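You operate a simulated robot arm through the tools that you are given. There is no shell and no other tool. Be economical: measure what you need, move in short steps, check, and stop when the job is done.

Carry out the task below with a simulated two-armed robot. There is one attempt and no reset: what you move stays moved.

Task
Take the white cap on the short island bench top and put it away on the packing bench top. Take the white pipe tee on the inside of the large steel tray and put it away on the long island bench top. Shut the island bench drawer. Take the purple drink bottle and put it on the sorting bench top. Any order will do. Set down upright: purple drink bottle.

Only the result counts: the job must be done as asked and must still hold three seconds after the hand-in. Knocking over, shifting, dropping, spilling or breaking anything else fails it. Lids that push on must go on centred and level and be pressed home; caps that screw on are set level and turned clockwise until they are tight.

Robot
Two 7-joint arms with two-finger parallel grippers on one trunk, on a base that drives. Base frame: it is fixed to the floor where the robot stands at the start and does not move with it; the origin is under the middle of the robot, x ahead of it, y to its left, z up. Lengths are in mm, angles in rad, forces in N, time in s.
The left shoulder is at the start at [30, 119, 960], the right one opposite. With the tool pointing down near the work surface each hand reaches from about 100 to 600 mm from the robot's upright axis, wherever it stands, measured 20 degrees to its own side. Places, roughly: island bench drawer [-1900, -300, 700]; long island bench top [-2400, -1100, 800]; packing bench top [-4900, -6400, 800]; purple drink bottle (7x7x21 cm) [-4200, 2200, 900]; sorting bench top [-4900, -2400, 800]; white cap (13x8x6 cm) [500, 0, 800]; white pipe tee (11x8x5 cm) [2100, -1800, 500]. Payload 3.43 kg a hand.
The tool frame of a hand sits at the grasp point between the pads (the TCP): z along the fingers, y along the line on which they close. The tips reach 30 mm beyond it. The gripper opens to 94 mm. The fingers are 28 mm wide and 10 mm thick; the gripper's body (50 by 96 mm) begins 55 mm behind the TCP.
Orientation is told as [roll, pitch, yaw] about the base's x, y, z axes, in that order, counted from this pose: with the fingers straight down and closing along the base's y, the tool's x points along the base's -x, its y along +y and its z along -z.

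Tools
- The arms move only by the tool servo_tool. It takes "left_targets", "right_targets" or both (then of equal length, played together; a hand with none holds still); each is text: rows parted by semicolons, each of 7 numbers parted by spaces: the shift along the base's x, y, z in mm, then the turn, a rotation vector about the base's x, y, z in rad, then the opening, from 0 (shut) to 1 (fully open). In form: dx dy dz rx ry rz hand; .... A call has 1 to 10 rows; each row shifts and turns the commanded pose from where the row before left it. Rows are played at 5 a second. More than 50 mm and 0.15 rad between two rows, or a gripper value outside its range, and nothing of the call is played. Where a pose cannot be reached the arm comes as near as it can. A force on the tool above 40 N (or 10 N above the force at the start of the call, whichever is more), or a blocked arm, ends the call early, and 0.2 s more pass. Each finger travels about 72 mm/s and halts on what it meets, pressing with about 35 N; the grip force reading is that of the motor and also rises with nothing between the fingers. The clock runs only during rows and for 0.2 s after the last one: add rows that do not move to give the fingers time. The reply holds the time, the measured pose of the TCP, the force on the tool along the base axes, the opening and the grip force, in the units named above and with some noise, with the torque about the TCP (base axes, N m) and any sound that the robot's microphone picked up.
- Cameras (640 x 400 px; columns grow to the right, rows downward): "scene" is now at [46.5, -1.7, 1662.5]; the picture's right is [-0.06, -1.00, 0.00], its down [-0.78, 0.04, -0.63] and it looks along [0.62, -0.03, -0.78] (base axes); focal length 292 px, centre (320, 200). "left" rides on the left gripper at [76, -14, -102] in its tool frame; the picture's right is [0.18, 0.98, 0.00], its down [-0.75, 0.14, -0.64] and it looks along [-0.63, 0.12, 0.77] (tool axes); focal length 243 px, centre (320, 200). "right" rides on the right gripper at [76, 14, -102] in its tool frame; the picture's right is [-0.18, 0.98, 0.00], its down [-0.75, -0.14, -0.64] and it looks along [-0.63, -0.12, 0.77] (tool axes); focal length 243 px, centre (320, 200). There is no depth. A picture from a camera that has moved, and an enlarged one, comes with that camera's place and axes in the base frame and with its lens.
- get_image(camera): a new picture of that camera. It takes no simulated time.
- move_column(by): slides the trunk up (or, below 0, down) by that many mm; the arms and the scene camera ride with it, the base frame stays. It gives what a move gives, with no picture.
- drive_base(legs): drives the robot by 1 to 6 legs, each [ahead, turn to the left] in mm and rad, along the robot's own axes; the way and the turn of a leg run together, so that a leg with both is an arc; at most 1500 mm and 3.142 rad a leg. The arms and the cameras ride along, it lands a little off, and it stops where it bumps. It gives what a move gives.
- head_to(pan, tilt): turns the head with the scene camera to pan (to the left, within 2.496 rad either way) and tilt (down, from -0.506 to 1.204), counted from straight ahead of the robot. It gives what a move gives.
- close_up(camera, box): a new picture of the part [left, top, right, bottom] of that camera's present view, enlarged. It takes no simulated time.
- sign_off(): hands the job in; it is judged then, once.

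Go step by step. Nothing tells you exact positions but the pictures and the camera data: compare them with the known pose of the tool, close in by small moves and look again before you grip or let go. The budget is 165 turns and 118 pictures, counting those below and the enlarged ones. Unless the task says otherwise, let go and move clear before handing in, and close with one line.

The tools are called by a JSON object that holds its "name" and its "arguments". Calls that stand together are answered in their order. servo_tool: Moves the arms, as the interface text tells. Its arguments: {"type":"object","properties":{"left_targets":{"type":"string"},"right_targets":{"type":"string"}},"required":[]} The other tools are called the same way: move_column (by) slides the trunk up or down; drive_base (legs) drives the base; head_to (pan, tilt) turns the head that bears the scene camera; get_image (camera) takes a picture; close_up (camera, box) takes an enlarged picture of a part of a camera's view; sign_off () hands the job in.

At the start:

```text
time_s: 0.0
left_position: [465.3, 172.4, 1130.9]
left_tcp_rot: [0.0, 0.0, 0.0]
left_force: [0.2, 0.0, -0.2]
left_ft_torque: [0.02, -0.04, 0.01]
left_grip_width: 94.1
left_finger_force: 0.1
right_position: [457.5, -191.5, 1103.3]
right_tcp_rot: [0.0, 0.0, 0.0]
right_force: [-0.5, 0.0, 0.2]
right_ft_torque: [-0.02, -0.02, 0.02]
right_grip_width: 94.0
right_finger_force: 0.0
trunk travel left (down, up): [-225.0, 185.0]
robot x, y, heading: [-1.8, 3.1, -0.001]
head pan, tilt: [-0.056, 0.894]
```

scene: 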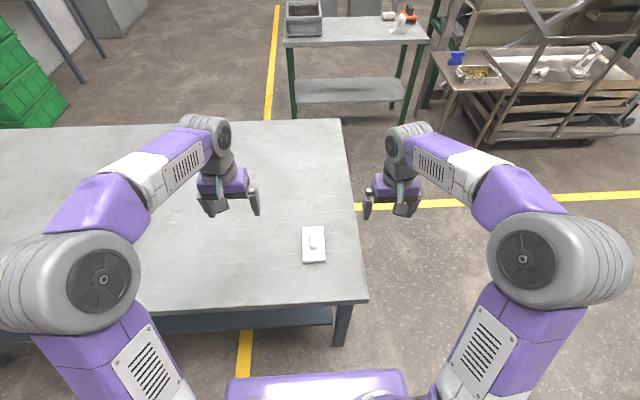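
right: 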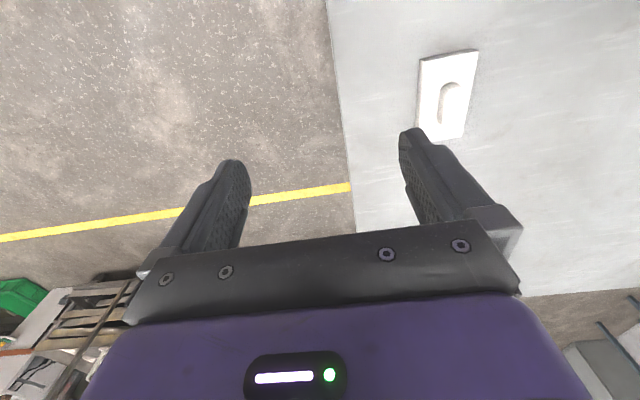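
left: 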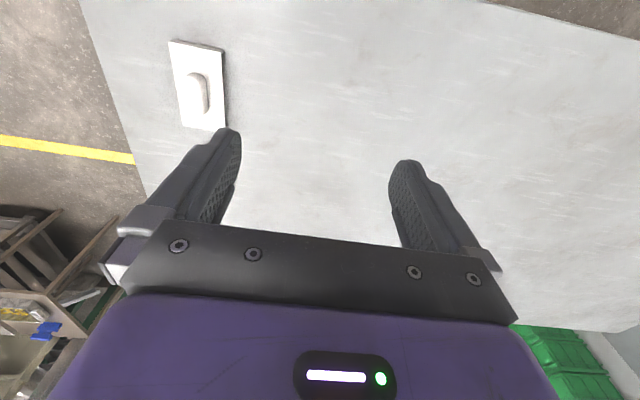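

I see the white cap on the bench straight ahead, near [545, 0, 800]. It looks like a plate with a raised handle, so I'll look closer before moving.

{"name": "close_up", "arguments": {"camera": "scene", "box": [270, 210, 360, 280]}}

{"name": "close_up", "arguments": {"camera": "left", "box": [130, 20, 290, 140]}}

```text
5.71 times, centred on (315, 245) of scene
camera zoom: at [46.5, -1.7, 1662.5], right [-0.06, -1.0, 0.0], down [-0.78, 0.04, -0.63], along [0.62, -0.03, -0.78], focal length 1669 px, centre (349, -57)
```

zoom: 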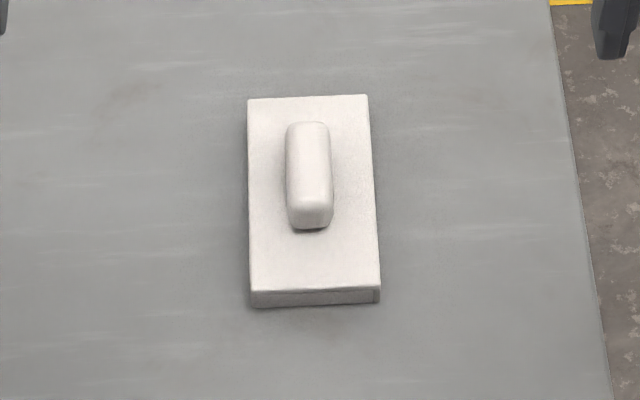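

```text
3.33 times, centred on (210, 80) of left
camera zoom: at [388.4, 158.6, 1231.9], right [-0.18, 0.98, 0.0], down [0.75, 0.14, 0.64], along [0.63, 0.12, -0.77], focal length 809 px, centre (687, 600)
```

zoom: 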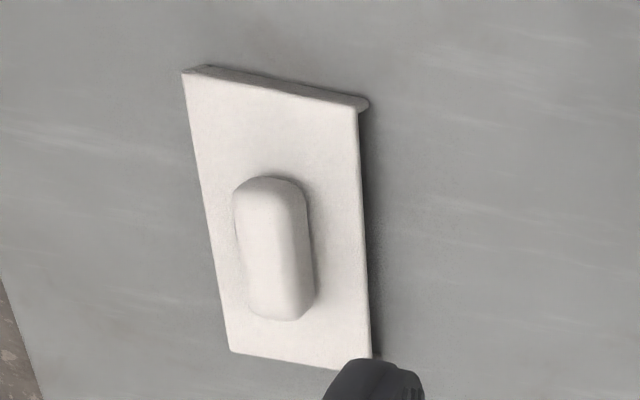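

The cap is a plate with a central handle about 26 mm wide that runs along x, centred near [537, -3]. I'll bring the left hand over it and check.

{"name": "servo_tool", "arguments": {"left_targets": "10 -25 -30 0 0 0 1; 10 -25 -30 0 0 0 1; 10 -25 -30 0 0 0 1; 10 -25 -30 0 0 0 1; 10 -25 -30 0 0 0 1; 10 -25 -30 0 0 0 1; 12 -25 -30 0 0 0 1"}}

{"name": "get_image", "arguments": {"camera": "left"}}

{"name": "get_image", "arguments": {"camera": "scene"}}

```text
time_s: 1.6
left_position: [534.9, -2.5, 918.4]
left_tcp_rot: [0.001, 0.001, -0.001]
left_force: [0.5, 0.7, 0.1]
left_ft_torque: [-0.02, 0.01, 0.04]
left_grip_width: 94.2
left_finger_force: 0.0
right_position: [457.2, -191.3, 1104.0]
right_tcp_rot: [-0.001, 0.0, -0.001]
right_force: [0.7, -0.3, -0.2]
right_ft_torque: [0.0, 0.01, -0.05]
right_grip_width: 94.1
right_finger_force: 0.0
trunk travel left (down, up): [-225.0, 185.0]
robot x, y, heading: [1.3, 0.9, 0.003]
head pan, tilt: [-0.056, 0.894]
```

```text
112 pictures are left
camera left: at [458.5, -16.0, 1020.7], right [-0.18, 0.98, 0.0], down [0.75, 0.14, 0.64], along [0.63, 0.12, -0.77], focal length 243 px, centre (320, 200)
```

left: 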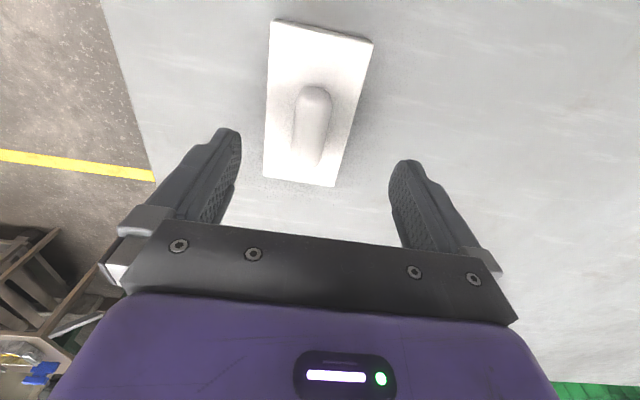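

```text
111 pictures are left
camera scene: at [47.5, -2.5, 1662.4], right [-0.06, -1.0, 0.0], down [-0.78, 0.04, -0.63], along [0.62, -0.03, -0.78], focal length 292 px, centre (320, 200)
```

scene: 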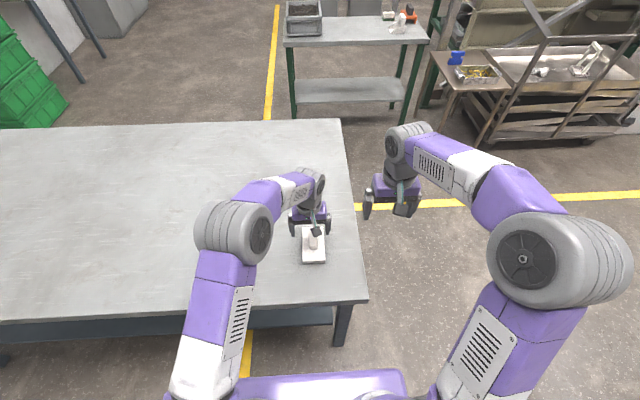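

The cap is aligned with the base axes and sits at about y = -10. I'll correct for that and descend around the handle.

{"name": "servo_tool", "arguments": {"left_targets": "0 -7 0 0 0 0 1; 0 0 -30 0 0 0 1; 0 0 -28 0 0 0 1; 0 0 0 0 0 0 1"}}

{"name": "get_image", "arguments": {"camera": "left"}}

{"name": "close_up", "arguments": {"camera": "scene", "box": [270, 180, 360, 280]}}

```text
time_s: 2.6
left_position: [535.1, -11.3, 861.7]
left_tcp_rot: [0.0, 0.002, 0.0]
left_force: [1.0, 1.1, -0.2]
left_ft_torque: [0.0, 0.01, -0.01]
left_grip_width: 94.1
left_finger_force: 0.0
right_position: [456.9, -192.7, 1103.0]
right_tcp_rot: [0.0, -0.001, 0.002]
right_force: [0.0, -0.3, 1.1]
right_ft_torque: [0.0, 0.01, -0.01]
right_grip_width: 94.3
right_finger_force: 0.0
trunk travel left (down, up): [-225.0, 185.0]
robot x, y, heading: [-1.2, 0.6, 0.004]
head pan, tilt: [-0.056, 0.894]
```

```text
110 pictures are left
camera left: at [458.0, -23.6, 963.0], right [-0.18, 0.98, 0.0], down [0.75, 0.14, 0.64], along [0.63, 0.12, -0.77], focal length 243 px, centre (320, 200)
```

left: 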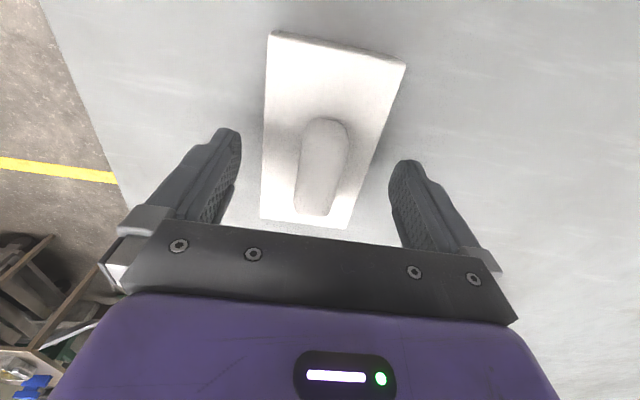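

```text
4.00 times, centred on (315, 230) of scene
camera zoom: at [46.3, -1.6, 1662.5], right [-0.06, -1.0, 0.0], down [-0.78, 0.04, -0.63], along [0.63, -0.04, -0.78], focal length 1168 px, centre (340, 80)
```

zoom: 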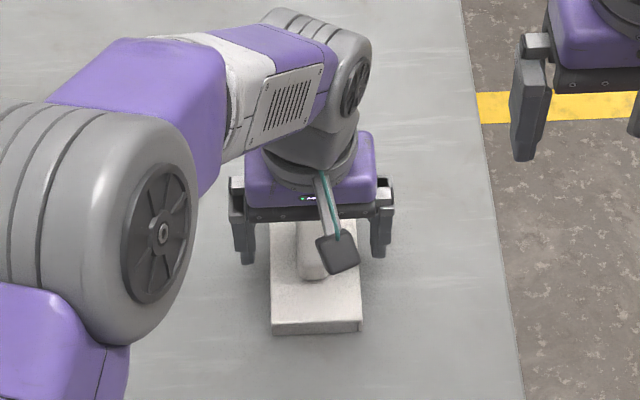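

The handle is centred between the fingers. I'll lower a little more and close on it.

{"name": "servo_tool", "arguments": {"left_targets": "0 0 -8 0 0 0 1; 0 0 -5 0 0 0 1; 0 0 0 0 0 0 0; 0 0 0 0 0 0 0; 0 0 0 0 0 0 0; 0 0 0 0 0 0 0; 0 0 0 0 0 0 0"}}

{"name": "get_image", "arguments": {"camera": "left"}}

```text
time_s: 4.2
left_position: [534.6, -9.5, 848.1]
left_tcp_rot: [-0.001, 0.0, 0.001]
left_force: [-0.1, 0.3, -0.2]
left_ft_torque: [0.01, -0.02, 0.0]
left_grip_width: 72.1
left_finger_force: 34.8
right_position: [457.1, -191.6, 1103.8]
right_tcp_rot: [0.001, 0.001, 0.0]
right_force: [0.0, 0.0, 0.6]
right_ft_torque: [-0.01, 0.0, -0.02]
right_grip_width: 94.2
right_finger_force: 0.1
trunk travel left (down, up): [-225.0, 185.0]
robot x, y, heading: [4.7, -1.3, -0.0]
head pan, tilt: [-0.056, 0.894]
```

```text
108 pictures are left
camera left: at [458.7, -23.5, 949.7], right [-0.18, 0.98, 0.0], down [0.75, 0.14, 0.64], along [0.63, 0.12, -0.77], focal length 243 px, centre (320, 200)
```

left: 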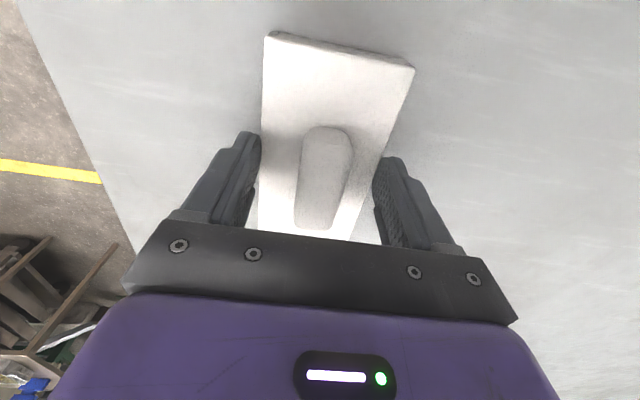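

The fingertips met the plate's sides, which are 72 mm apart. That gives a solid flat grip, so I'll go a bit deeper, grip again and lift.

{"name": "servo_tool", "arguments": {"left_targets": "0 0 0 0 0 0 1; 0 0 0 0 0 0 1; 0 0 -6 0 0 0 1; 0 0 -6 0 0 0 1; 0 0 0 0 0 0 0; 0 0 0 0 0 0 0; 0 0 0 0 0 0 0; 0 0 0 0 0 0 0"}}

{"name": "close_up", "arguments": {"camera": "scene", "box": [270, 180, 360, 280]}}

```text
time_s: 6.0
left_position: [534.8, -8.7, 837.3]
left_tcp_rot: [0.002, 0.001, -0.001]
left_force: [0.8, -0.3, 1.1]
left_ft_torque: [-0.04, 0.0, -0.01]
left_grip_width: 71.9
left_finger_force: 34.4
right_position: [457.0, -191.2, 1104.0]
right_tcp_rot: [0.001, 0.001, 0.001]
right_force: [-0.3, -0.2, 0.5]
right_ft_torque: [-0.02, 0.06, 0.01]
right_grip_width: 94.1
right_finger_force: 0.1
trunk travel left (down, up): [-225.0, 185.0]
robot x, y, heading: [-1.0, 1.1, -0.002]
head pan, tilt: [-0.056, 0.894]
```

```text
4.00 times, centred on (315, 230) of scene
camera zoom: at [46.5, -1.7, 1662.5], right [-0.06, -1.0, 0.0], down [-0.78, 0.04, -0.63], along [0.62, -0.03, -0.78], focal length 1168 px, centre (340, 80)
```

zoom: 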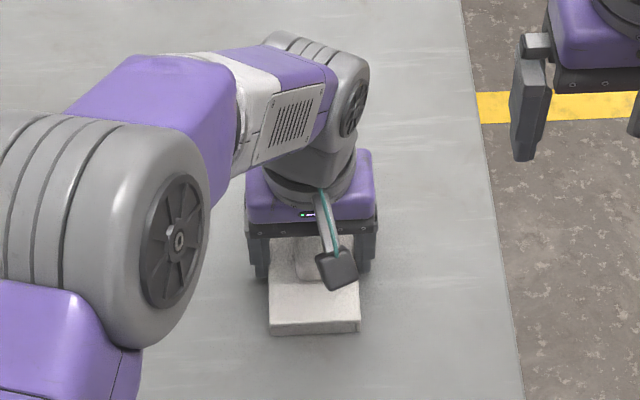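

Gripped. Next I'll lift and bring the hand in toward the trunk.

{"name": "servo_tool", "arguments": {"left_targets": "0 0 25 0 0 0 0; 0 0 40 0 0 0 0; -10 15 40 0 0 0 0; -20 20 40 0 0 0 0; -20 25 38 0 0 0 0; -20 25 38 0 0 0 0; -20 25 30 0 0 0 0; -20 25 20 0 0 0 0; -20 20 10 0 0 0 0; -20 20 0 0 0 0 0"}}

{"name": "head_to", "arguments": {"pan": -0.7, "tilt": 0.45}}

{"name": "get_image", "arguments": {"camera": "scene"}}

{"name": "get_image", "arguments": {"camera": "left"}}

```text
time_s: 8.2
left_position: [385.1, 166.0, 1119.7]
left_tcp_rot: [-0.001, 0.0, -0.001]
left_force: [-0.5, 1.0, 0.1]
left_ft_torque: [-0.02, -0.04, 0.02]
left_grip_width: 71.5
left_finger_force: 35.1
right_position: [456.9, -190.5, 1104.7]
right_tcp_rot: [0.001, 0.001, 0.0]
right_force: [0.4, 0.5, 0.8]
right_ft_torque: [-0.02, -0.01, -0.01]
right_grip_width: 94.1
right_finger_force: 0.1
trunk travel left (down, up): [-225.0, 185.0]
robot x, y, heading: [0.8, 2.2, 0.001]
head pan, tilt: [-0.056, 0.894]
```

```text
time_s: 9.2
left_position: [384.0, 164.6, 1118.4]
left_tcp_rot: [0.001, -0.001, 0.0]
left_force: [-0.7, 0.2, -0.7]
left_ft_torque: [0.02, 0.0, 0.06]
left_grip_width: 71.9
left_finger_force: 35.1
right_position: [455.7, -191.7, 1102.4]
right_tcp_rot: [0.001, 0.002, -0.001]
right_force: [-0.6, 1.0, 0.1]
right_ft_torque: [0.02, 0.04, 0.02]
right_grip_width: 93.9
right_finger_force: 0.1
trunk travel left (down, up): [-225.0, 185.0]
robot x, y, heading: [0.1, 2.1, 0.001]
head pan, tilt: [-0.7, 0.45]
```

```text
106 pictures are left
camera scene: at [41.3, -56.7, 1700.3], right [-0.64, -0.77, 0.0], down [-0.33, 0.28, -0.9], along [0.69, -0.58, -0.44], focal length 292 px, centre (320, 200)
```

scene: 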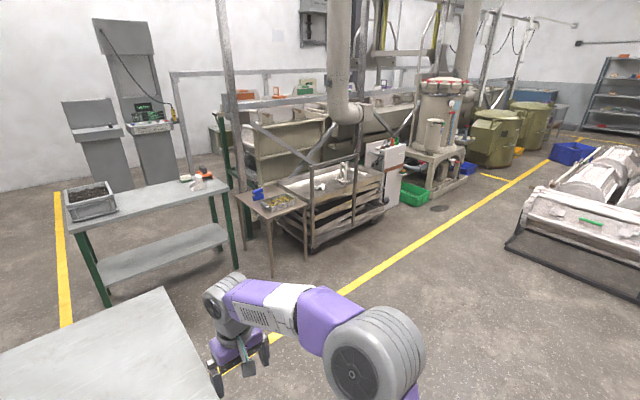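

```text
105 pictures are left
camera left: at [309.1, 151.1, 1220.4], right [-0.18, 0.98, 0.0], down [0.75, 0.14, 0.64], along [0.63, 0.12, -0.77], focal length 243 px, centre (320, 200)
```

left: 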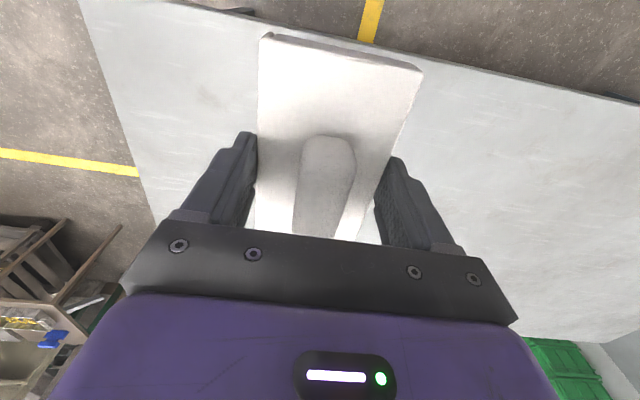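

The cap is held. Now I'll look closely at the cart with the steel tray.

{"name": "close_up", "arguments": {"camera": "scene", "box": [230, 130, 430, 260]}}

```text
3.08 times, centred on (330, 195) of scene
camera zoom: at [41.3, -56.7, 1700.3], right [-0.64, -0.77, 0.0], down [-0.33, 0.28, -0.9], along [0.69, -0.58, -0.44], focal length 898 px, centre (289, 215)
```

zoom: 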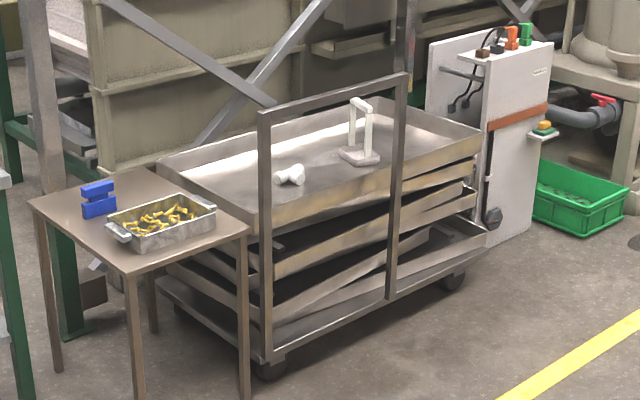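

The tee lies in the cart's top tray near [2065, -1760, ~550], behind a push-bar frame about 930 mm high on the near side. I'll drive around in front of the cart and look again.

{"name": "drive_base", "arguments": {"legs": [[-150, 0], [0, -1.571], [850, 0], [850, 0], [0, 1.571], [950, 0]]}}

{"name": "head_to", "arguments": {"pan": 0, "tilt": 0.6}}

{"name": "get_image", "arguments": {"camera": "scene"}}

```text
time_s: 30.9
left_position: [1227.2, -1544.9, 1119.9]
left_tcp_rot: [0.0, -0.001, -0.028]
left_force: [-0.4, -0.6, 0.2]
left_ft_torque: [0.0, 0.03, -0.01]
left_grip_width: 71.6
left_finger_force: 35.0
right_position: [1288.7, -1903.6, 1104.3]
right_tcp_rot: [0.0, 0.0, -0.028]
right_force: [0.7, -0.3, 0.5]
right_ft_torque: [-0.02, -0.01, 0.01]
right_grip_width: 94.0
right_finger_force: 0.0
trunk travel left (down, up): [-225.0, 185.0]
robot x, y, heading: [837.5, -1699.1, -0.029]
head pan, tilt: [-0.7, 0.45]
```

```text
time_s: 31.9
left_position: [1224.7, -1544.7, 1119.0]
left_tcp_rot: [0.001, 0.001, -0.029]
left_force: [0.3, 0.1, 0.3]
left_ft_torque: [-0.01, 0.04, -0.02]
left_grip_width: 72.0
left_finger_force: 35.3
right_position: [1288.2, -1903.3, 1104.2]
right_tcp_rot: [0.0, -0.001, -0.029]
right_force: [-0.5, 0.5, -0.6]
right_ft_torque: [0.0, 0.02, 0.03]
right_grip_width: 94.1
right_finger_force: 0.0
trunk travel left (down, up): [-225.0, 185.0]
robot x, y, heading: [834.3, -1699.0, -0.023]
head pan, tilt: [0.0, 0.6]
```

```text
103 pictures are left
camera scene: at [895.6, -1698.6, 1686.8], right [-0.03, -1.0, 0.0], down [-0.56, 0.02, -0.83], along [0.82, -0.02, -0.56], focal length 292 px, centre (320, 200)
```

scene: 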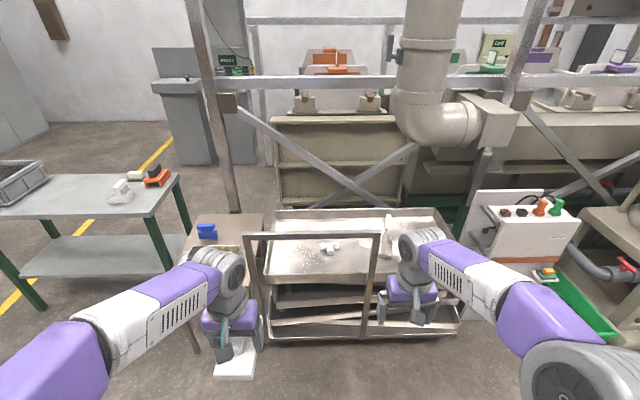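

The tee is at about [2090, -1782, 545]. The push-bar runs at x≈1782, z≈912, from y=-1430 to y=-1962. I'll look down to judge how close my base can get.

{"name": "head_to", "arguments": {"pan": 0, "tilt": 1.2}}

{"name": "get_image", "arguments": {"camera": "scene"}}

{"name": "get_image", "arguments": {"camera": "right"}}

```text
time_s: 32.9
left_position: [1226.0, -1543.4, 1119.0]
left_tcp_rot: [-0.001, -0.002, -0.028]
left_force: [-0.4, 0.1, -0.9]
left_ft_torque: [0.02, 0.02, 0.0]
left_grip_width: 71.6
left_finger_force: 34.9
right_position: [1287.5, -1903.0, 1102.7]
right_tcp_rot: [0.001, 0.0, -0.027]
right_force: [0.0, -0.2, 0.4]
right_ft_torque: [-0.05, 0.0, 0.02]
right_grip_width: 94.2
right_finger_force: 0.1
trunk travel left (down, up): [-225.0, 185.0]
robot x, y, heading: [835.8, -1696.8, -0.033]
head pan, tilt: [0.0, 1.201]
```

```text
102 pictures are left
camera scene: at [863.2, -1697.6, 1642.2], right [-0.03, -1.0, 0.0], down [-0.93, 0.03, -0.36], along [0.36, -0.01, -0.93], focal length 292 px, centre (320, 200)
```

scene: 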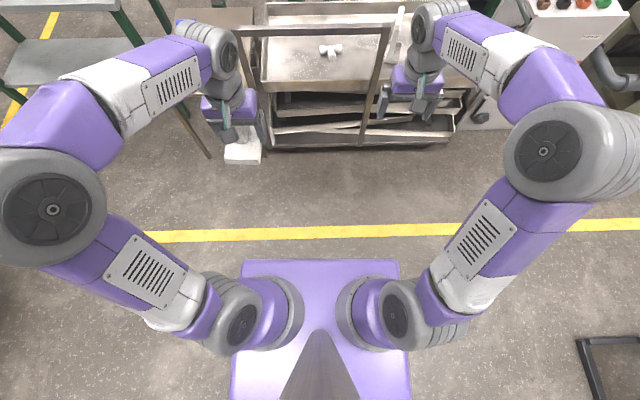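

```text
101 pictures are left
camera right: at [1212.5, -1889.3, 1206.5], right [0.21, 0.98, 0.0], down [0.75, -0.16, 0.64], along [0.63, -0.14, -0.77], focal length 243 px, centre (320, 200)
```

right: 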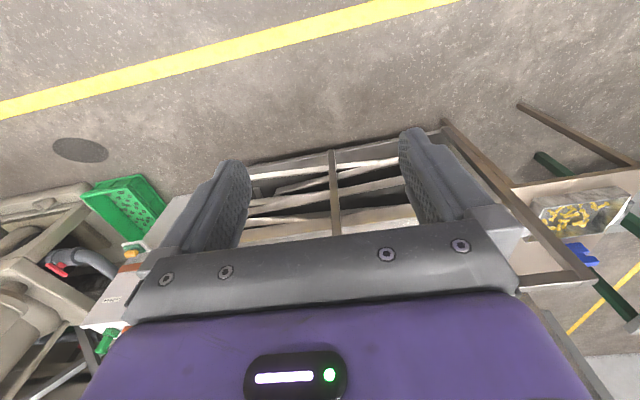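

The base front sits about 230–250 mm ahead of my axis, so I can creep to about x=1450 and reach over the bar with the trunk raised. I'll raise the trunk and advance.

{"name": "move_column", "arguments": {"by": 180}}

{"name": "drive_base", "arguments": {"legs": [[500, 0.03]]}}

{"name": "get_image", "arguments": {"camera": "scene"}}

```text
time_s: 34.9
left_position: [1225.7, -1544.1, 1299.3]
left_tcp_rot: [0.0, 0.0, -0.028]
left_force: [-0.8, -0.2, -0.3]
left_ft_torque: [-0.02, -0.01, -0.01]
left_grip_width: 71.9
left_finger_force: 35.1
right_position: [1289.0, -1902.7, 1284.0]
right_tcp_rot: [0.001, 0.001, -0.028]
right_force: [-0.7, 0.3, -0.3]
right_ft_torque: [0.03, 0.02, 0.02]
right_grip_width: 93.6
right_finger_force: 0.0
trunk travel left (down, up): [-405.0, 5.0]
robot x, y, heading: [834.4, -1698.2, -0.027]
head pan, tilt: [0.0, 1.201]
```

```text
time_s: 37.8
left_position: [1710.1, -1531.0, 1299.5]
left_tcp_rot: [0.001, 0.0, 0.016]
left_force: [0.1, 1.0, -0.8]
left_ft_torque: [-0.01, 0.0, 0.06]
left_grip_width: 71.9
left_finger_force: 35.3
right_position: [1788.7, -1885.4, 1283.5]
right_tcp_rot: [0.0, 0.001, 0.018]
right_force: [0.0, 0.4, 0.3]
right_ft_torque: [0.01, -0.01, -0.01]
right_grip_width: 94.0
right_finger_force: 0.1
trunk travel left (down, up): [-405.0, 5.0]
robot x, y, heading: [1328.5, -1700.4, 0.019]
head pan, tilt: [0.0, 1.201]
```

```text
100 pictures are left
camera scene: at [1355.1, -1698.9, 1822.2], right [0.02, -1.0, 0.0], down [-0.93, -0.02, -0.36], along [0.36, 0.01, -0.93], focal length 292 px, centre (320, 200)
```

scene: 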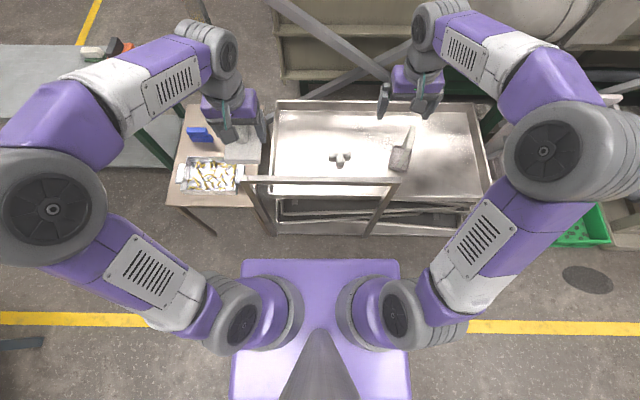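

The bumper-plate I saw rides with the trunk, and nothing of the base shows ahead of it, so the base extends 300 mm or less forward. I'll advance a little more and zoom on the tee.

{"name": "drive_base", "arguments": {"legs": [[95, -0.02]]}}

{"name": "close_up", "arguments": {"camera": "scene", "box": [270, 90, 430, 190]}}

{"name": "get_image", "arguments": {"camera": "right"}}

```text
time_s: 39.0
left_position: [1808.2, -1537.7, 1298.1]
left_tcp_rot: [0.001, 0.001, -0.005]
left_force: [0.2, 0.4, 0.2]
left_ft_torque: [-0.05, 0.03, 0.01]
left_grip_width: 71.9
left_finger_force: 34.8
right_position: [1878.2, -1895.1, 1283.3]
right_tcp_rot: [0.001, 0.001, -0.006]
right_force: [0.0, -0.3, -0.5]
right_ft_torque: [0.03, 0.03, -0.02]
right_grip_width: 93.8
right_finger_force: 0.0
trunk travel left (down, up): [-405.0, 5.0]
robot x, y, heading: [1424.7, -1704.3, -0.007]
head pan, tilt: [0.0, 1.201]
```

```text
4.00 times, centred on (350, 140) of scene
camera zoom: at [1449.5, -1698.9, 1822.2], right [0.0, -1.0, 0.0], down [-0.93, 0.0, -0.36], along [0.36, 0.0, -0.93], focal length 1168 px, centre (200, 440)
```

zoom: 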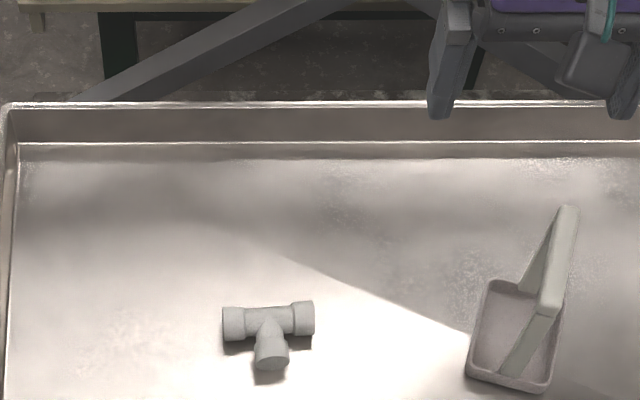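

```text
98 pictures are left
camera right: at [1802.9, -1882.6, 1386.6], right [0.19, 0.98, 0.0], down [0.75, -0.14, 0.64], along [0.63, -0.12, -0.77], focal length 243 px, centre (320, 200)
```

right: 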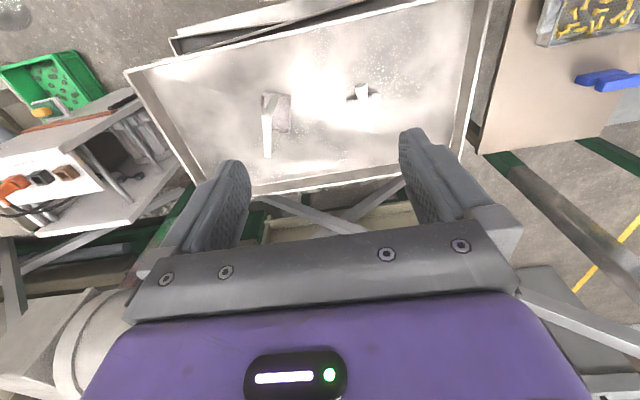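

The tee's run lies along y at x≈2098, and its branch points toward me with the tip at x≈2044, y≈-1784. I plan to grip the branch from above, closing along y. First I'll move above it, staying high over the bar.

{"name": "servo_tool", "arguments": {"right_targets": "25 16 -26 0 0 0 1; 25 16 -26 0 0 0 1; 25 16 -26 0 0 0 1; 25 16 -26 0 0 0 1; 25 16 -26 0 0 0 1; 26 15 -26 0 0 0 1; 26 15 -26 0 0 0 1; 0 0 0 0 0 0 1"}}

{"name": "get_image", "arguments": {"camera": "right"}}

{"name": "get_image", "arguments": {"camera": "scene"}}

```text
time_s: 40.8
left_position: [1808.1, -1538.0, 1300.5]
left_tcp_rot: [-0.002, -0.001, -0.005]
left_force: [-0.5, -0.5, -0.2]
left_ft_torque: [-0.02, -0.01, -0.02]
left_grip_width: 71.9
left_finger_force: 34.8
right_position: [2058.7, -1784.2, 1101.8]
right_tcp_rot: [-0.001, 0.0, -0.006]
right_force: [0.3, -0.6, 0.2]
right_ft_torque: [0.01, 0.0, 0.0]
right_grip_width: 94.1
right_finger_force: 0.1
trunk travel left (down, up): [-405.0, 5.0]
robot x, y, heading: [1420.4, -1701.7, -0.003]
head pan, tilt: [0.0, 1.201]
```

```text
97 pictures are left
camera right: at [1983.8, -1772.3, 1205.6], right [0.19, 0.98, 0.0], down [0.75, -0.14, 0.64], along [0.63, -0.12, -0.77], focal length 243 px, centre (320, 200)
```

right: 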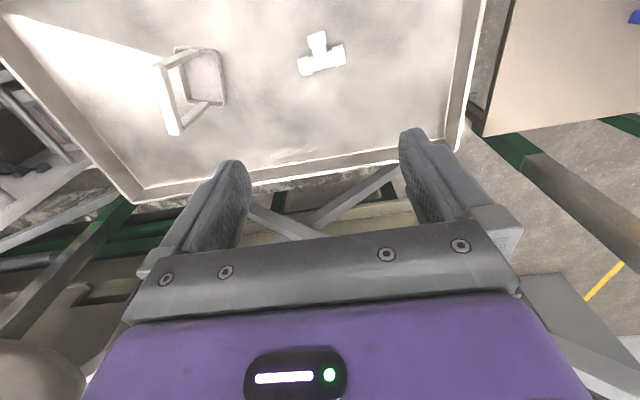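

```text
96 pictures are left
camera scene: at [1448.2, -1699.5, 1822.3], right [0.0, -1.0, 0.0], down [-0.93, 0.0, -0.36], along [0.36, 0.0, -0.93], focal length 292 px, centre (320, 200)
```

scene: 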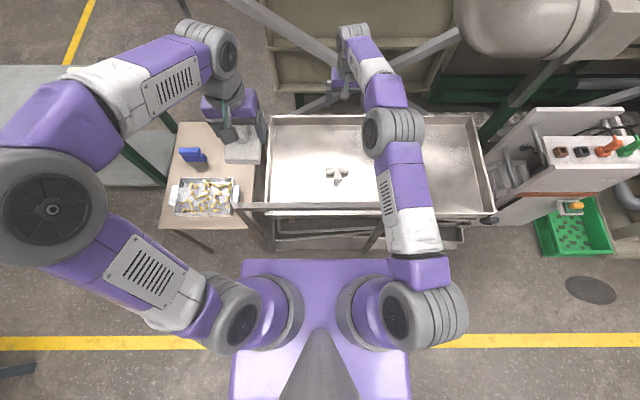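

The arm reaches over the bar with its elbow high. I'll descend in stages and watch the clearance.

{"name": "servo_tool", "arguments": {"right_targets": "0 0 -40 0 0 0 1; 0 0 -40 0 0 0 1; 0 0 -40 0 0 0 1; 0 0 -40 0 0 0 1; 0 0 -40 0 0 0 1; 0 0 -40 0 0 0 1; 0 0 -40 0 0 0 1"}}

{"name": "get_image", "arguments": {"camera": "right"}}

{"name": "get_image", "arguments": {"camera": "scene"}}

```text
time_s: 42.4
left_position: [1809.1, -1538.0, 1300.0]
left_tcp_rot: [0.001, -0.001, -0.006]
left_force: [0.1, -0.9, -0.6]
left_ft_torque: [0.01, 0.01, -0.04]
left_grip_width: 71.8
left_finger_force: 34.7
right_position: [2011.8, -1791.6, 825.9]
right_tcp_rot: [0.0, 0.0, -0.004]
right_force: [0.8, -0.6, 0.6]
right_ft_torque: [-0.02, 0.01, 0.01]
right_grip_width: 94.1
right_finger_force: 0.0
right hand out of reach, approached as far as the arm can: row 4, 5, 6, 7
trunk travel left (down, up): [-405.0, 5.0]
robot x, y, heading: [1422.5, -1700.3, -0.004]
head pan, tilt: [0.0, 1.201]
```

```text
95 pictures are left
camera right: at [1935.2, -1779.5, 928.5], right [0.19, 0.98, 0.0], down [0.75, -0.14, 0.64], along [0.63, -0.12, -0.77], focal length 243 px, centre (320, 200)
```

right: 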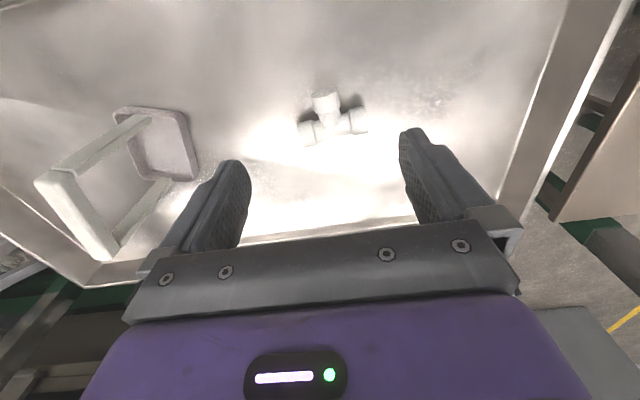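

```text
94 pictures are left
camera scene: at [1449.6, -1699.4, 1822.2], right [0.0, -1.0, 0.0], down [-0.93, 0.0, -0.36], along [0.36, 0.0, -0.93], focal length 292 px, centre (320, 200)
```

scene: 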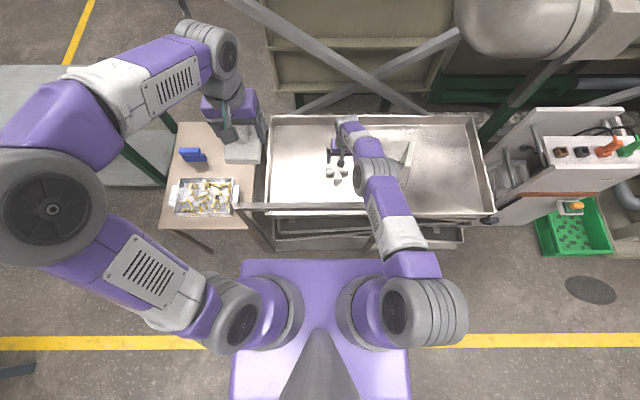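

Over the bar the tool runs out of reach at z≈826. The alternative is to pose the arm low with the tool pitched forward and drive it through the window under the bar. First I'll retract up and back.

{"name": "servo_tool", "arguments": {"right_targets": "0 0 45 0 0 0 1; 0 0 45 0 0 0 1; 0 0 45 0 0 0 1; 0 0 45 0 0 0 1; 0 0 45 0 0 0 1; 0 0 45 0 0 0 1; 0 0 45 0 0 0 1; -40 -20 20 0 0 0 1; -40 -20 10 0 0 0 1; -40 -20 0 0 0 0 1"}}

{"name": "drive_base", "arguments": {"legs": [[-480, 0]]}}

{"name": "move_column", "arguments": {"by": -250}}

{"name": "head_to", "arguments": {"pan": 0, "tilt": 0.75}}

{"name": "get_image", "arguments": {"camera": "scene"}}

```text
time_s: 44.6
left_position: [1807.3, -1538.1, 1299.4]
left_tcp_rot: [-0.001, -0.001, -0.004]
left_force: [-0.1, -0.1, 0.4]
left_ft_torque: [0.01, 0.0, 0.01]
left_grip_width: 71.7
left_finger_force: 34.8
right_position: [1888.5, -1852.8, 1172.7]
right_tcp_rot: [0.001, -0.001, -0.004]
right_force: [-1.0, -0.3, 0.3]
right_ft_torque: [0.01, -0.04, 0.0]
right_grip_width: 94.0
right_finger_force: 0.1
trunk travel left (down, up): [-405.0, 5.0]
robot x, y, heading: [1420.3, -1703.6, -0.007]
head pan, tilt: [0.0, 1.201]
```

```text
time_s: 47.5
left_position: [1317.4, -1535.3, 1298.3]
left_tcp_rot: [0.0, 0.001, -0.002]
left_force: [0.4, 0.2, -1.1]
left_ft_torque: [-0.03, 0.02, 0.01]
left_grip_width: 71.7
left_finger_force: 35.1
right_position: [1400.6, -1848.6, 1171.9]
right_tcp_rot: [0.0, 0.001, -0.001]
right_force: [0.0, 0.2, 0.3]
right_ft_torque: [-0.01, -0.01, 0.0]
right_grip_width: 94.1
right_finger_force: 0.0
trunk travel left (down, up): [-405.0, 5.0]
robot x, y, heading: [931.7, -1699.5, -0.005]
head pan, tilt: [0.0, 1.201]
```

```text
time_s: 50.0
left_position: [1318.5, -1534.9, 1049.9]
left_tcp_rot: [-0.001, 0.0, -0.002]
left_force: [0.6, 0.3, -0.8]
left_ft_torque: [-0.02, 0.0, 0.02]
left_grip_width: 71.8
left_finger_force: 35.1
right_position: [1400.3, -1849.6, 922.3]
right_tcp_rot: [0.0, 0.001, -0.002]
right_force: [1.0, 0.5, -0.1]
right_ft_torque: [0.03, 0.0, 0.0]
right_grip_width: 94.0
right_finger_force: 0.0
trunk travel left (down, up): [-155.0, 255.0]
robot x, y, heading: [931.3, -1700.3, -0.001]
head pan, tilt: [0.0, 1.201]
```

```text
time_s: 50.9
left_position: [1318.8, -1534.9, 1047.9]
left_tcp_rot: [-0.001, -0.001, -0.002]
left_force: [-0.4, 0.0, -0.1]
left_ft_torque: [-0.01, 0.02, -0.01]
left_grip_width: 71.9
left_finger_force: 34.6
right_position: [1400.7, -1849.8, 923.1]
right_tcp_rot: [-0.001, 0.0, -0.003]
right_force: [1.0, -0.5, 0.2]
right_ft_torque: [-0.04, -0.02, 0.02]
right_grip_width: 93.8
right_finger_force: 0.0
trunk travel left (down, up): [-155.0, 255.0]
robot x, y, heading: [930.1, -1700.4, -0.005]
head pan, tilt: [0.0, 0.75]
```

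```text
93 pictures are left
camera scene: at [986.3, -1697.3, 1603.9], right [0.0, -1.0, 0.0], down [-0.68, 0.0, -0.73], along [0.73, 0.0, -0.68], focal length 292 px, centre (320, 200)
```

scene: 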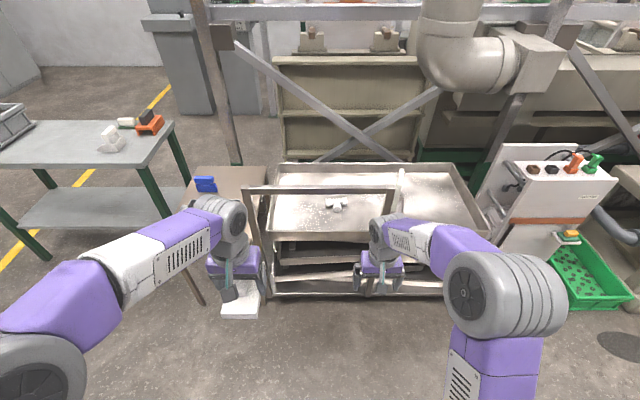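

I'll zoom on the window between the bar and the tray rim.

{"name": "close_up", "arguments": {"camera": "scene", "box": [235, 150, 495, 310]}}

```text
2.46 times, centred on (365, 230) of scene
camera zoom: at [986.3, -1697.3, 1603.9], right [0.0, -1.0, 0.0], down [-0.68, 0.0, -0.73], along [0.73, 0.0, -0.68], focal length 719 px, centre (209, 126)
```

zoom: 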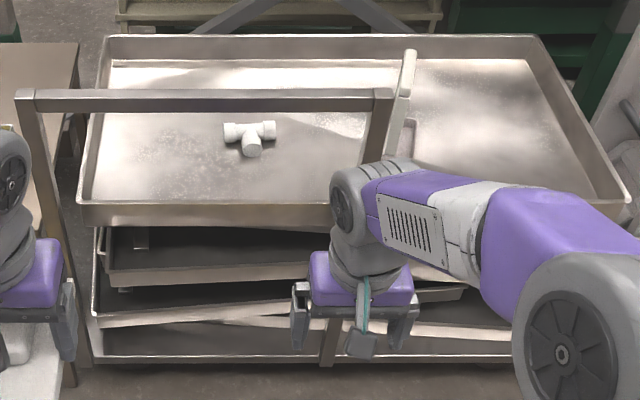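

The window geometry: tray rim at z≈603, x≈1849; bar at x≈1784, z 880–912; tee centre near [2098, -1786, 548]. I'll back off a little, drop the trunk, tuck the left hand, and pose the right arm extended with the tool pitched 45° forward.

{"name": "drive_base", "arguments": {"legs": [[-120, 0]]}}

{"name": "move_column", "arguments": {"by": -150}}

{"name": "servo_tool", "arguments": {"left_targets": "-15 0 20 0 0 0 0; -15 0 20 0 0 0 0; -15 0 20 0 0 0 0; -15 0 20 0 0 0 0; -15 0 20 0 0 0 0; -15 0 20 0 0 0 0; 0 0 0 0 0 0 0; 0 0 0 0 0 0 0", "right_targets": "34 8 -13 0 -0.131 0 1; 34 8 -13 0 -0.131 0 1; 34 8 -13 0 -0.131 0 1; 34 8 -13 0 -0.131 0 1; 34 8 -13 0 -0.131 0 1; 34 8 -13 0 -0.131 0 1; 34 8 -13 0 0 0 1; 33 8 -13 0 0 0 1"}}

{"name": "get_image", "arguments": {"camera": "scene"}}

{"name": "get_image", "arguments": {"camera": "right"}}

```text
time_s: 52.2
left_position: [1199.0, -1534.8, 1049.6]
left_tcp_rot: [-0.002, -0.002, -0.003]
left_force: [-0.7, 0.0, 0.6]
left_ft_torque: [-0.02, 0.02, 0.02]
left_grip_width: 71.8
left_finger_force: 34.9
right_position: [1281.6, -1849.8, 923.3]
right_tcp_rot: [0.0, -0.004, -0.004]
right_force: [0.4, -0.7, 0.2]
right_ft_torque: [0.01, -0.02, -0.01]
right_grip_width: 94.2
right_finger_force: 0.1
trunk travel left (down, up): [-155.0, 255.0]
robot x, y, heading: [812.4, -1700.0, 0.0]
head pan, tilt: [0.0, 0.75]
```

```text
time_s: 53.9
left_position: [1199.6, -1535.2, 899.4]
left_tcp_rot: [-0.001, 0.0, -0.004]
left_force: [-0.2, 0.5, -0.3]
left_ft_torque: [-0.03, 0.02, -0.01]
left_grip_width: 71.6
left_finger_force: 34.6
right_position: [1282.3, -1850.2, 772.0]
right_tcp_rot: [0.002, -0.001, -0.003]
right_force: [0.1, 0.0, 0.6]
right_ft_torque: [-0.01, 0.01, -0.02]
right_grip_width: 94.2
right_finger_force: 0.1
trunk travel left (down, up): [-5.0, 405.0]
robot x, y, heading: [814.3, -1698.4, -0.004]
head pan, tilt: [0.0, 0.75]
```

```text
time_s: 55.7
left_position: [1110.8, -1535.0, 1017.2]
left_tcp_rot: [-0.002, 0.0, -0.005]
left_force: [-0.4, -0.3, 0.3]
left_ft_torque: [-0.01, -0.03, -0.04]
left_grip_width: 71.8
left_finger_force: 35.1
right_position: [1556.4, -1786.3, 668.1]
right_tcp_rot: [0.004, -0.786, -0.006]
right_force: [-0.9, 0.2, -0.4]
right_ft_torque: [-0.01, 0.0, 0.02]
right_grip_width: 94.1
right_finger_force: 0.0
trunk travel left (down, up): [-5.0, 405.0]
robot x, y, heading: [813.7, -1700.6, -0.008]
head pan, tilt: [0.0, 0.75]
```

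```text
91 pictures are left
camera scene: at [868.4, -1697.2, 1453.9], right [0.0, -1.0, 0.0], down [-0.68, 0.0, -0.73], along [0.73, 0.0, -0.68], focal length 292 px, centre (320, 200)
```

scene: 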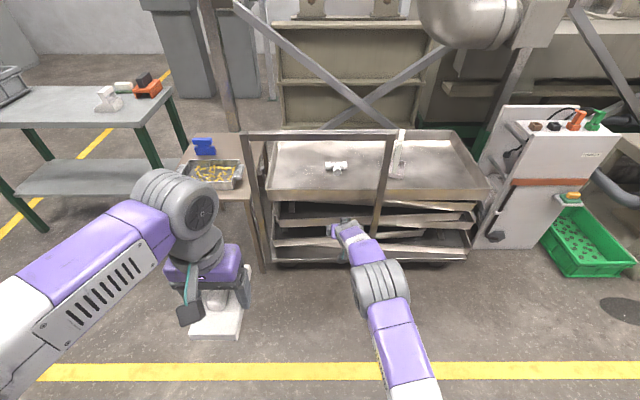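

```text
90 pictures are left
camera right: at [1430.2, -1773.5, 687.1], right [0.13, 0.98, 0.13], down [0.08, -0.14, 0.99], along [0.99, -0.12, -0.1], focal length 243 px, centre (320, 200)
```

right: 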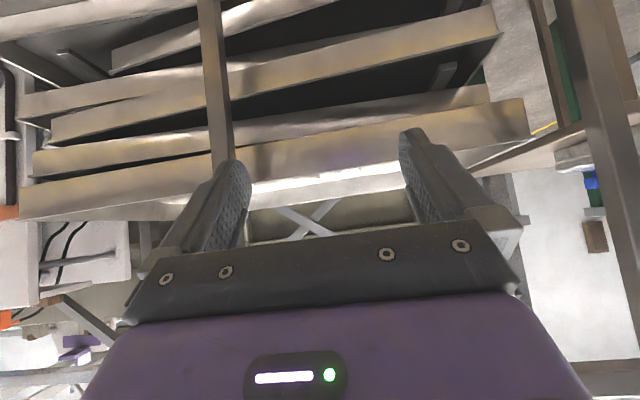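

The pose is reachable and the arm lies nearly straight. I'll stretch it slightly further and lower it, then check the elbow's height before entering the window.

{"name": "servo_tool", "arguments": {"right_targets": "10 0 -10 0 0 0 1; 10 0 -10 0 0 0 1; 5 0 -6 0 0 0 1; 0 0 0 0 0 0 1"}}

{"name": "drive_base", "arguments": {"legs": [[200, 0.006]]}}

{"name": "close_up", "arguments": {"camera": "scene", "box": [230, 100, 510, 400]}}

{"name": "get_image", "arguments": {"camera": "right"}}

```text
time_s: 56.7
left_position: [1110.1, -1536.0, 1017.2]
left_tcp_rot: [0.002, -0.001, -0.004]
left_force: [-0.3, 0.4, -1.4]
left_ft_torque: [0.01, 0.0, 0.01]
left_grip_width: 71.6
left_finger_force: 35.2
right_position: [1581.9, -1785.8, 641.3]
right_tcp_rot: [0.005, -0.787, -0.003]
right_force: [-0.2, -1.0, 0.5]
right_ft_torque: [-0.02, 0.01, 0.02]
right_grip_width: 93.9
right_finger_force: 0.0
trunk travel left (down, up): [-5.0, 405.0]
robot x, y, heading: [812.0, -1699.0, -0.004]
head pan, tilt: [0.0, 0.75]
```

```text
time_s: 58.3
left_position: [1310.1, -1532.4, 1016.2]
left_tcp_rot: [0.0, -0.001, 0.005]
left_force: [0.2, -0.7, -0.3]
left_ft_torque: [0.02, 0.01, 0.02]
left_grip_width: 72.0
left_finger_force: 34.7
right_position: [1783.0, -1780.8, 642.0]
right_tcp_rot: [0.003, -0.786, 0.004]
right_force: [0.4, 1.1, 0.1]
right_ft_torque: [0.02, 0.05, 0.02]
right_grip_width: 93.9
right_finger_force: 0.1
trunk travel left (down, up): [-5.0, 405.0]
robot x, y, heading: [1015.8, -1696.8, 0.003]
head pan, tilt: [0.0, 0.75]
```

```text
1.33 times, centred on (370, 250) of scene
camera zoom: at [1069.7, -1696.5, 1453.9], right [0.01, -1.0, 0.0], down [-0.68, 0.0, -0.73], along [0.73, 0.0, -0.68], focal length 389 px, centre (253, 133)
```

zoom: 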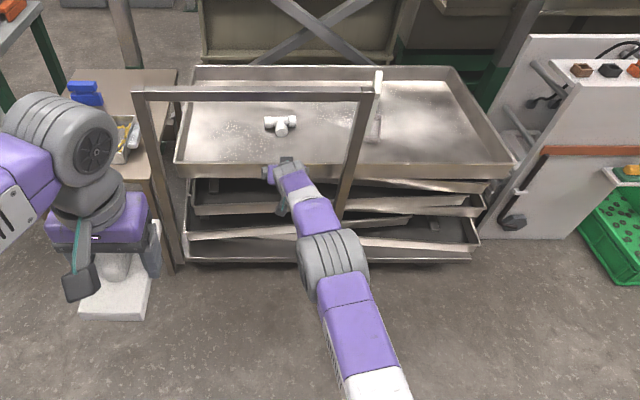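

```text
88 pictures are left
camera right: at [1656.7, -1768.4, 660.5], right [0.12, 0.98, 0.13], down [0.08, -0.14, 0.99], along [0.99, -0.11, -0.1], focal length 243 px, centre (320, 200)
```

right: 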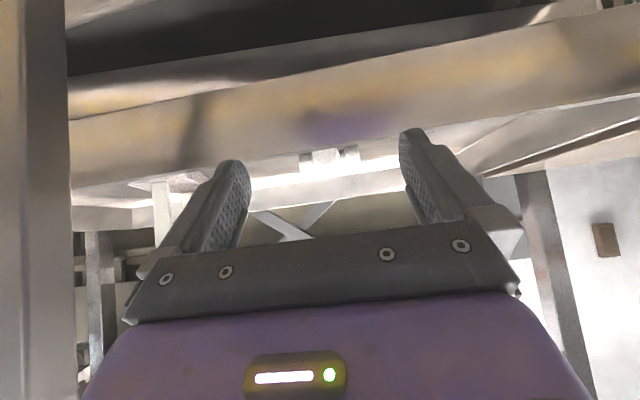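

The rim is at about 610, so I need the fingertips a little higher. I'll raise 25 mm, straighten slightly, then drive most of the way in, watching the forces.

{"name": "servo_tool", "arguments": {"right_targets": "3 0 12 0 0 0 1; 4 0 13 0 0 0 1; 0 0 0 0 0 0 1"}}

{"name": "drive_base", "arguments": {"legs": [[120, 0]]}}

{"name": "close_up", "arguments": {"camera": "scene", "box": [230, 100, 510, 400]}}

{"name": "get_image", "arguments": {"camera": "right"}}

```text
time_s: 59.1
left_position: [1311.4, -1531.3, 1017.9]
left_tcp_rot: [0.0, 0.0, 0.006]
left_force: [-0.4, 0.5, -0.5]
left_ft_torque: [-0.02, 0.03, 0.0]
left_grip_width: 71.9
left_finger_force: 35.0
right_position: [1790.1, -1779.0, 667.4]
right_tcp_rot: [0.004, -0.787, 0.003]
right_force: [-0.3, 0.1, 0.8]
right_ft_torque: [0.02, 0.04, -0.02]
right_grip_width: 93.9
right_finger_force: 0.1
trunk travel left (down, up): [-5.0, 405.0]
robot x, y, heading: [1018.6, -1697.6, 0.002]
head pan, tilt: [0.0, 0.75]
```

```text
time_s: 60.4
left_position: [1432.6, -1531.7, 1017.5]
left_tcp_rot: [-0.001, 0.0, 0.002]
left_force: [-0.1, -0.4, 0.5]
left_ft_torque: [-0.03, 0.08, 0.01]
left_grip_width: 71.6
left_finger_force: 35.0
right_position: [1911.0, -1778.0, 666.7]
right_tcp_rot: [0.001, -0.786, 0.004]
right_force: [0.8, -0.2, -0.9]
right_ft_torque: [0.01, -0.04, 0.0]
right_grip_width: 93.9
right_finger_force: 0.0
trunk travel left (down, up): [-5.0, 405.0]
robot x, y, heading: [1136.8, -1696.6, 0.007]
head pan, tilt: [0.0, 0.75]
```

```text
1.33 times, centred on (370, 250) of scene
camera zoom: at [1191.6, -1695.9, 1453.9], right [0.0, -1.0, 0.0], down [-0.68, 0.0, -0.73], along [0.73, 0.0, -0.68], focal length 389 px, centre (253, 133)
```

zoom: 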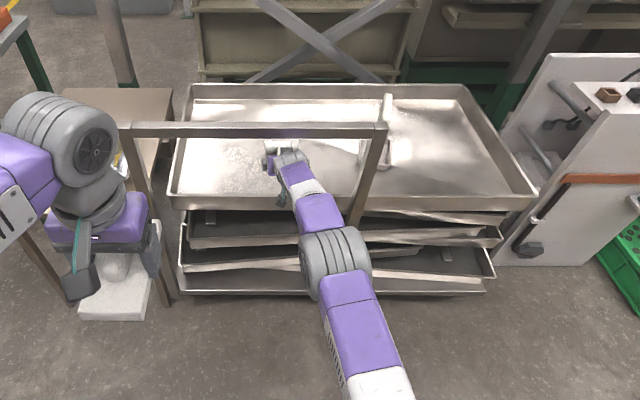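

```text
86 pictures are left
camera right: at [1785.7, -1768.0, 685.7], right [0.12, 0.98, 0.13], down [0.08, -0.14, 0.99], along [0.99, -0.11, -0.1], focal length 243 px, centre (320, 200)
```

right: 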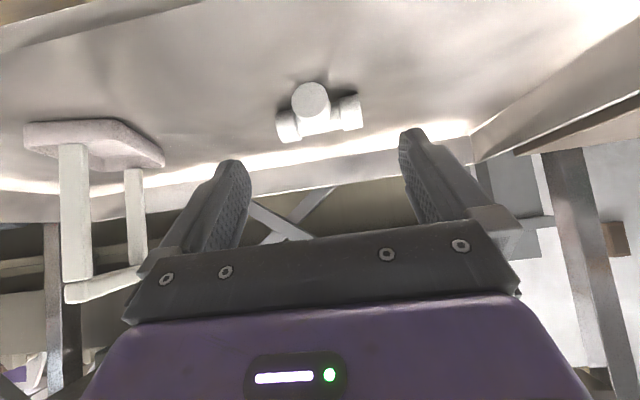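

The hand has passed the rim, and the branch end shows at about [2043, -1790, 550]. I'll drive in the rest of the way.

{"name": "drive_base", "arguments": {"legs": [[60, -0.003], [55, -0.003]]}}

{"name": "close_up", "arguments": {"camera": "scene", "box": [230, 100, 510, 400]}}

{"name": "get_image", "arguments": {"camera": "right"}}

```text
time_s: 61.9
left_position: [1546.8, -1535.4, 1018.7]
left_tcp_rot: [0.001, -0.003, -0.001]
left_force: [0.3, -0.6, -0.8]
left_ft_torque: [-0.01, 0.0, -0.02]
left_grip_width: 71.9
left_finger_force: 34.5
right_position: [2020.3, -1781.3, 654.1]
right_tcp_rot: [0.001, -0.766, 0.006]
right_force: [-0.2, -0.7, 0.1]
right_ft_torque: [-0.01, 0.01, -0.04]
right_grip_width: 94.1
right_finger_force: 0.1
trunk travel left (down, up): [-5.0, 405.0]
robot x, y, heading: [1254.7, -1698.4, 0.002]
head pan, tilt: [0.0, 0.75]
```

```text
1.33 times, centred on (370, 250) of scene
camera zoom: at [1304.1, -1697.9, 1453.5], right [0.0, -1.0, 0.0], down [-0.68, 0.0, -0.73], along [0.73, 0.0, -0.68], focal length 389 px, centre (253, 133)
```

zoom: 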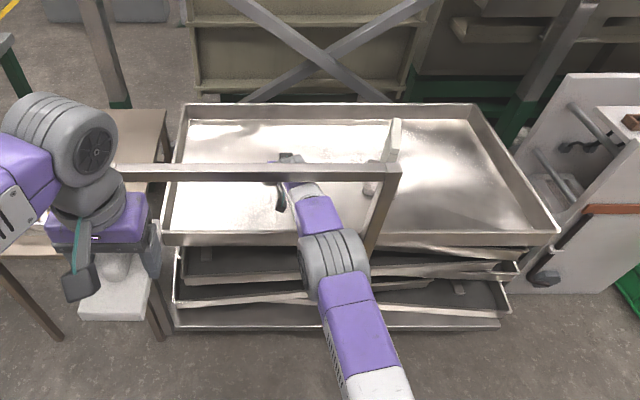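

```text
84 pictures are left
camera right: at [1895.2, -1770.3, 674.9], right [0.13, 0.98, 0.13], down [0.1, -0.14, 0.99], along [0.99, -0.11, -0.11], focal length 243 px, centre (320, 200)
```

right: 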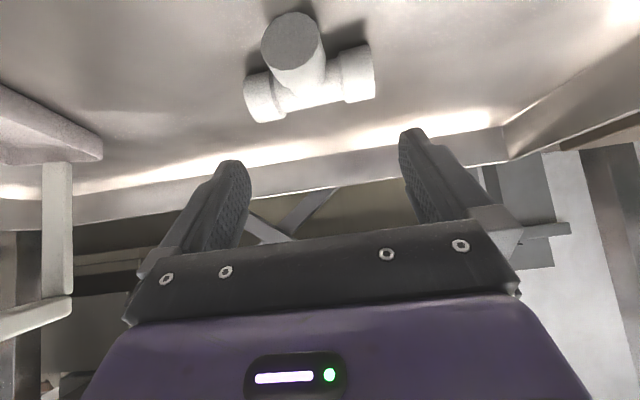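

The measured pose shifted by 13 mm and the pitch changed, so the forearm must be touching the bar's underside. I'll back off at once, then lower and straighten the arm.

{"name": "drive_base", "arguments": {"legs": [[-50, 0]]}}

{"name": "get_image", "arguments": {"camera": "scene"}}

```text
time_s: 62.8
left_position: [1501.0, -1532.4, 1017.7]
left_tcp_rot: [0.001, -0.002, -0.001]
left_force: [-0.9, -0.1, -0.2]
left_ft_torque: [-0.02, -0.04, 0.02]
left_grip_width: 71.7
left_finger_force: 35.4
right_position: [1972.2, -1782.6, 652.9]
right_tcp_rot: [-0.002, -0.765, 0.005]
right_force: [-0.5, -0.3, 0.0]
right_ft_torque: [0.02, 0.0, 0.0]
right_grip_width: 93.9
right_finger_force: 0.1
trunk travel left (down, up): [-5.0, 405.0]
robot x, y, heading: [1204.6, -1701.7, -0.0]
head pan, tilt: [0.0, 0.75]
```

```text
83 pictures are left
camera scene: at [1257.3, -1695.8, 1454.0], right [0.0, -1.0, 0.0], down [-0.68, 0.0, -0.73], along [0.73, 0.0, -0.68], focal length 292 px, centre (320, 200)
```

scene: 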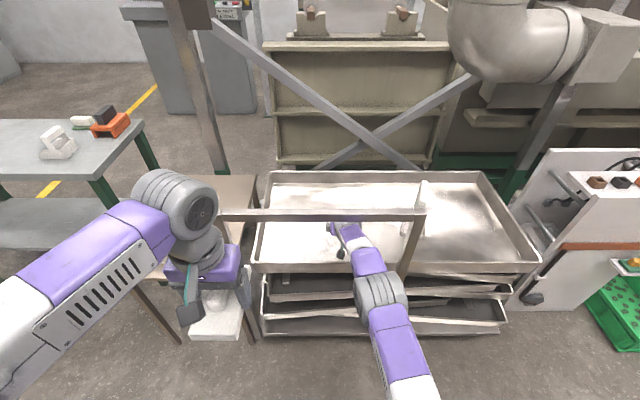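

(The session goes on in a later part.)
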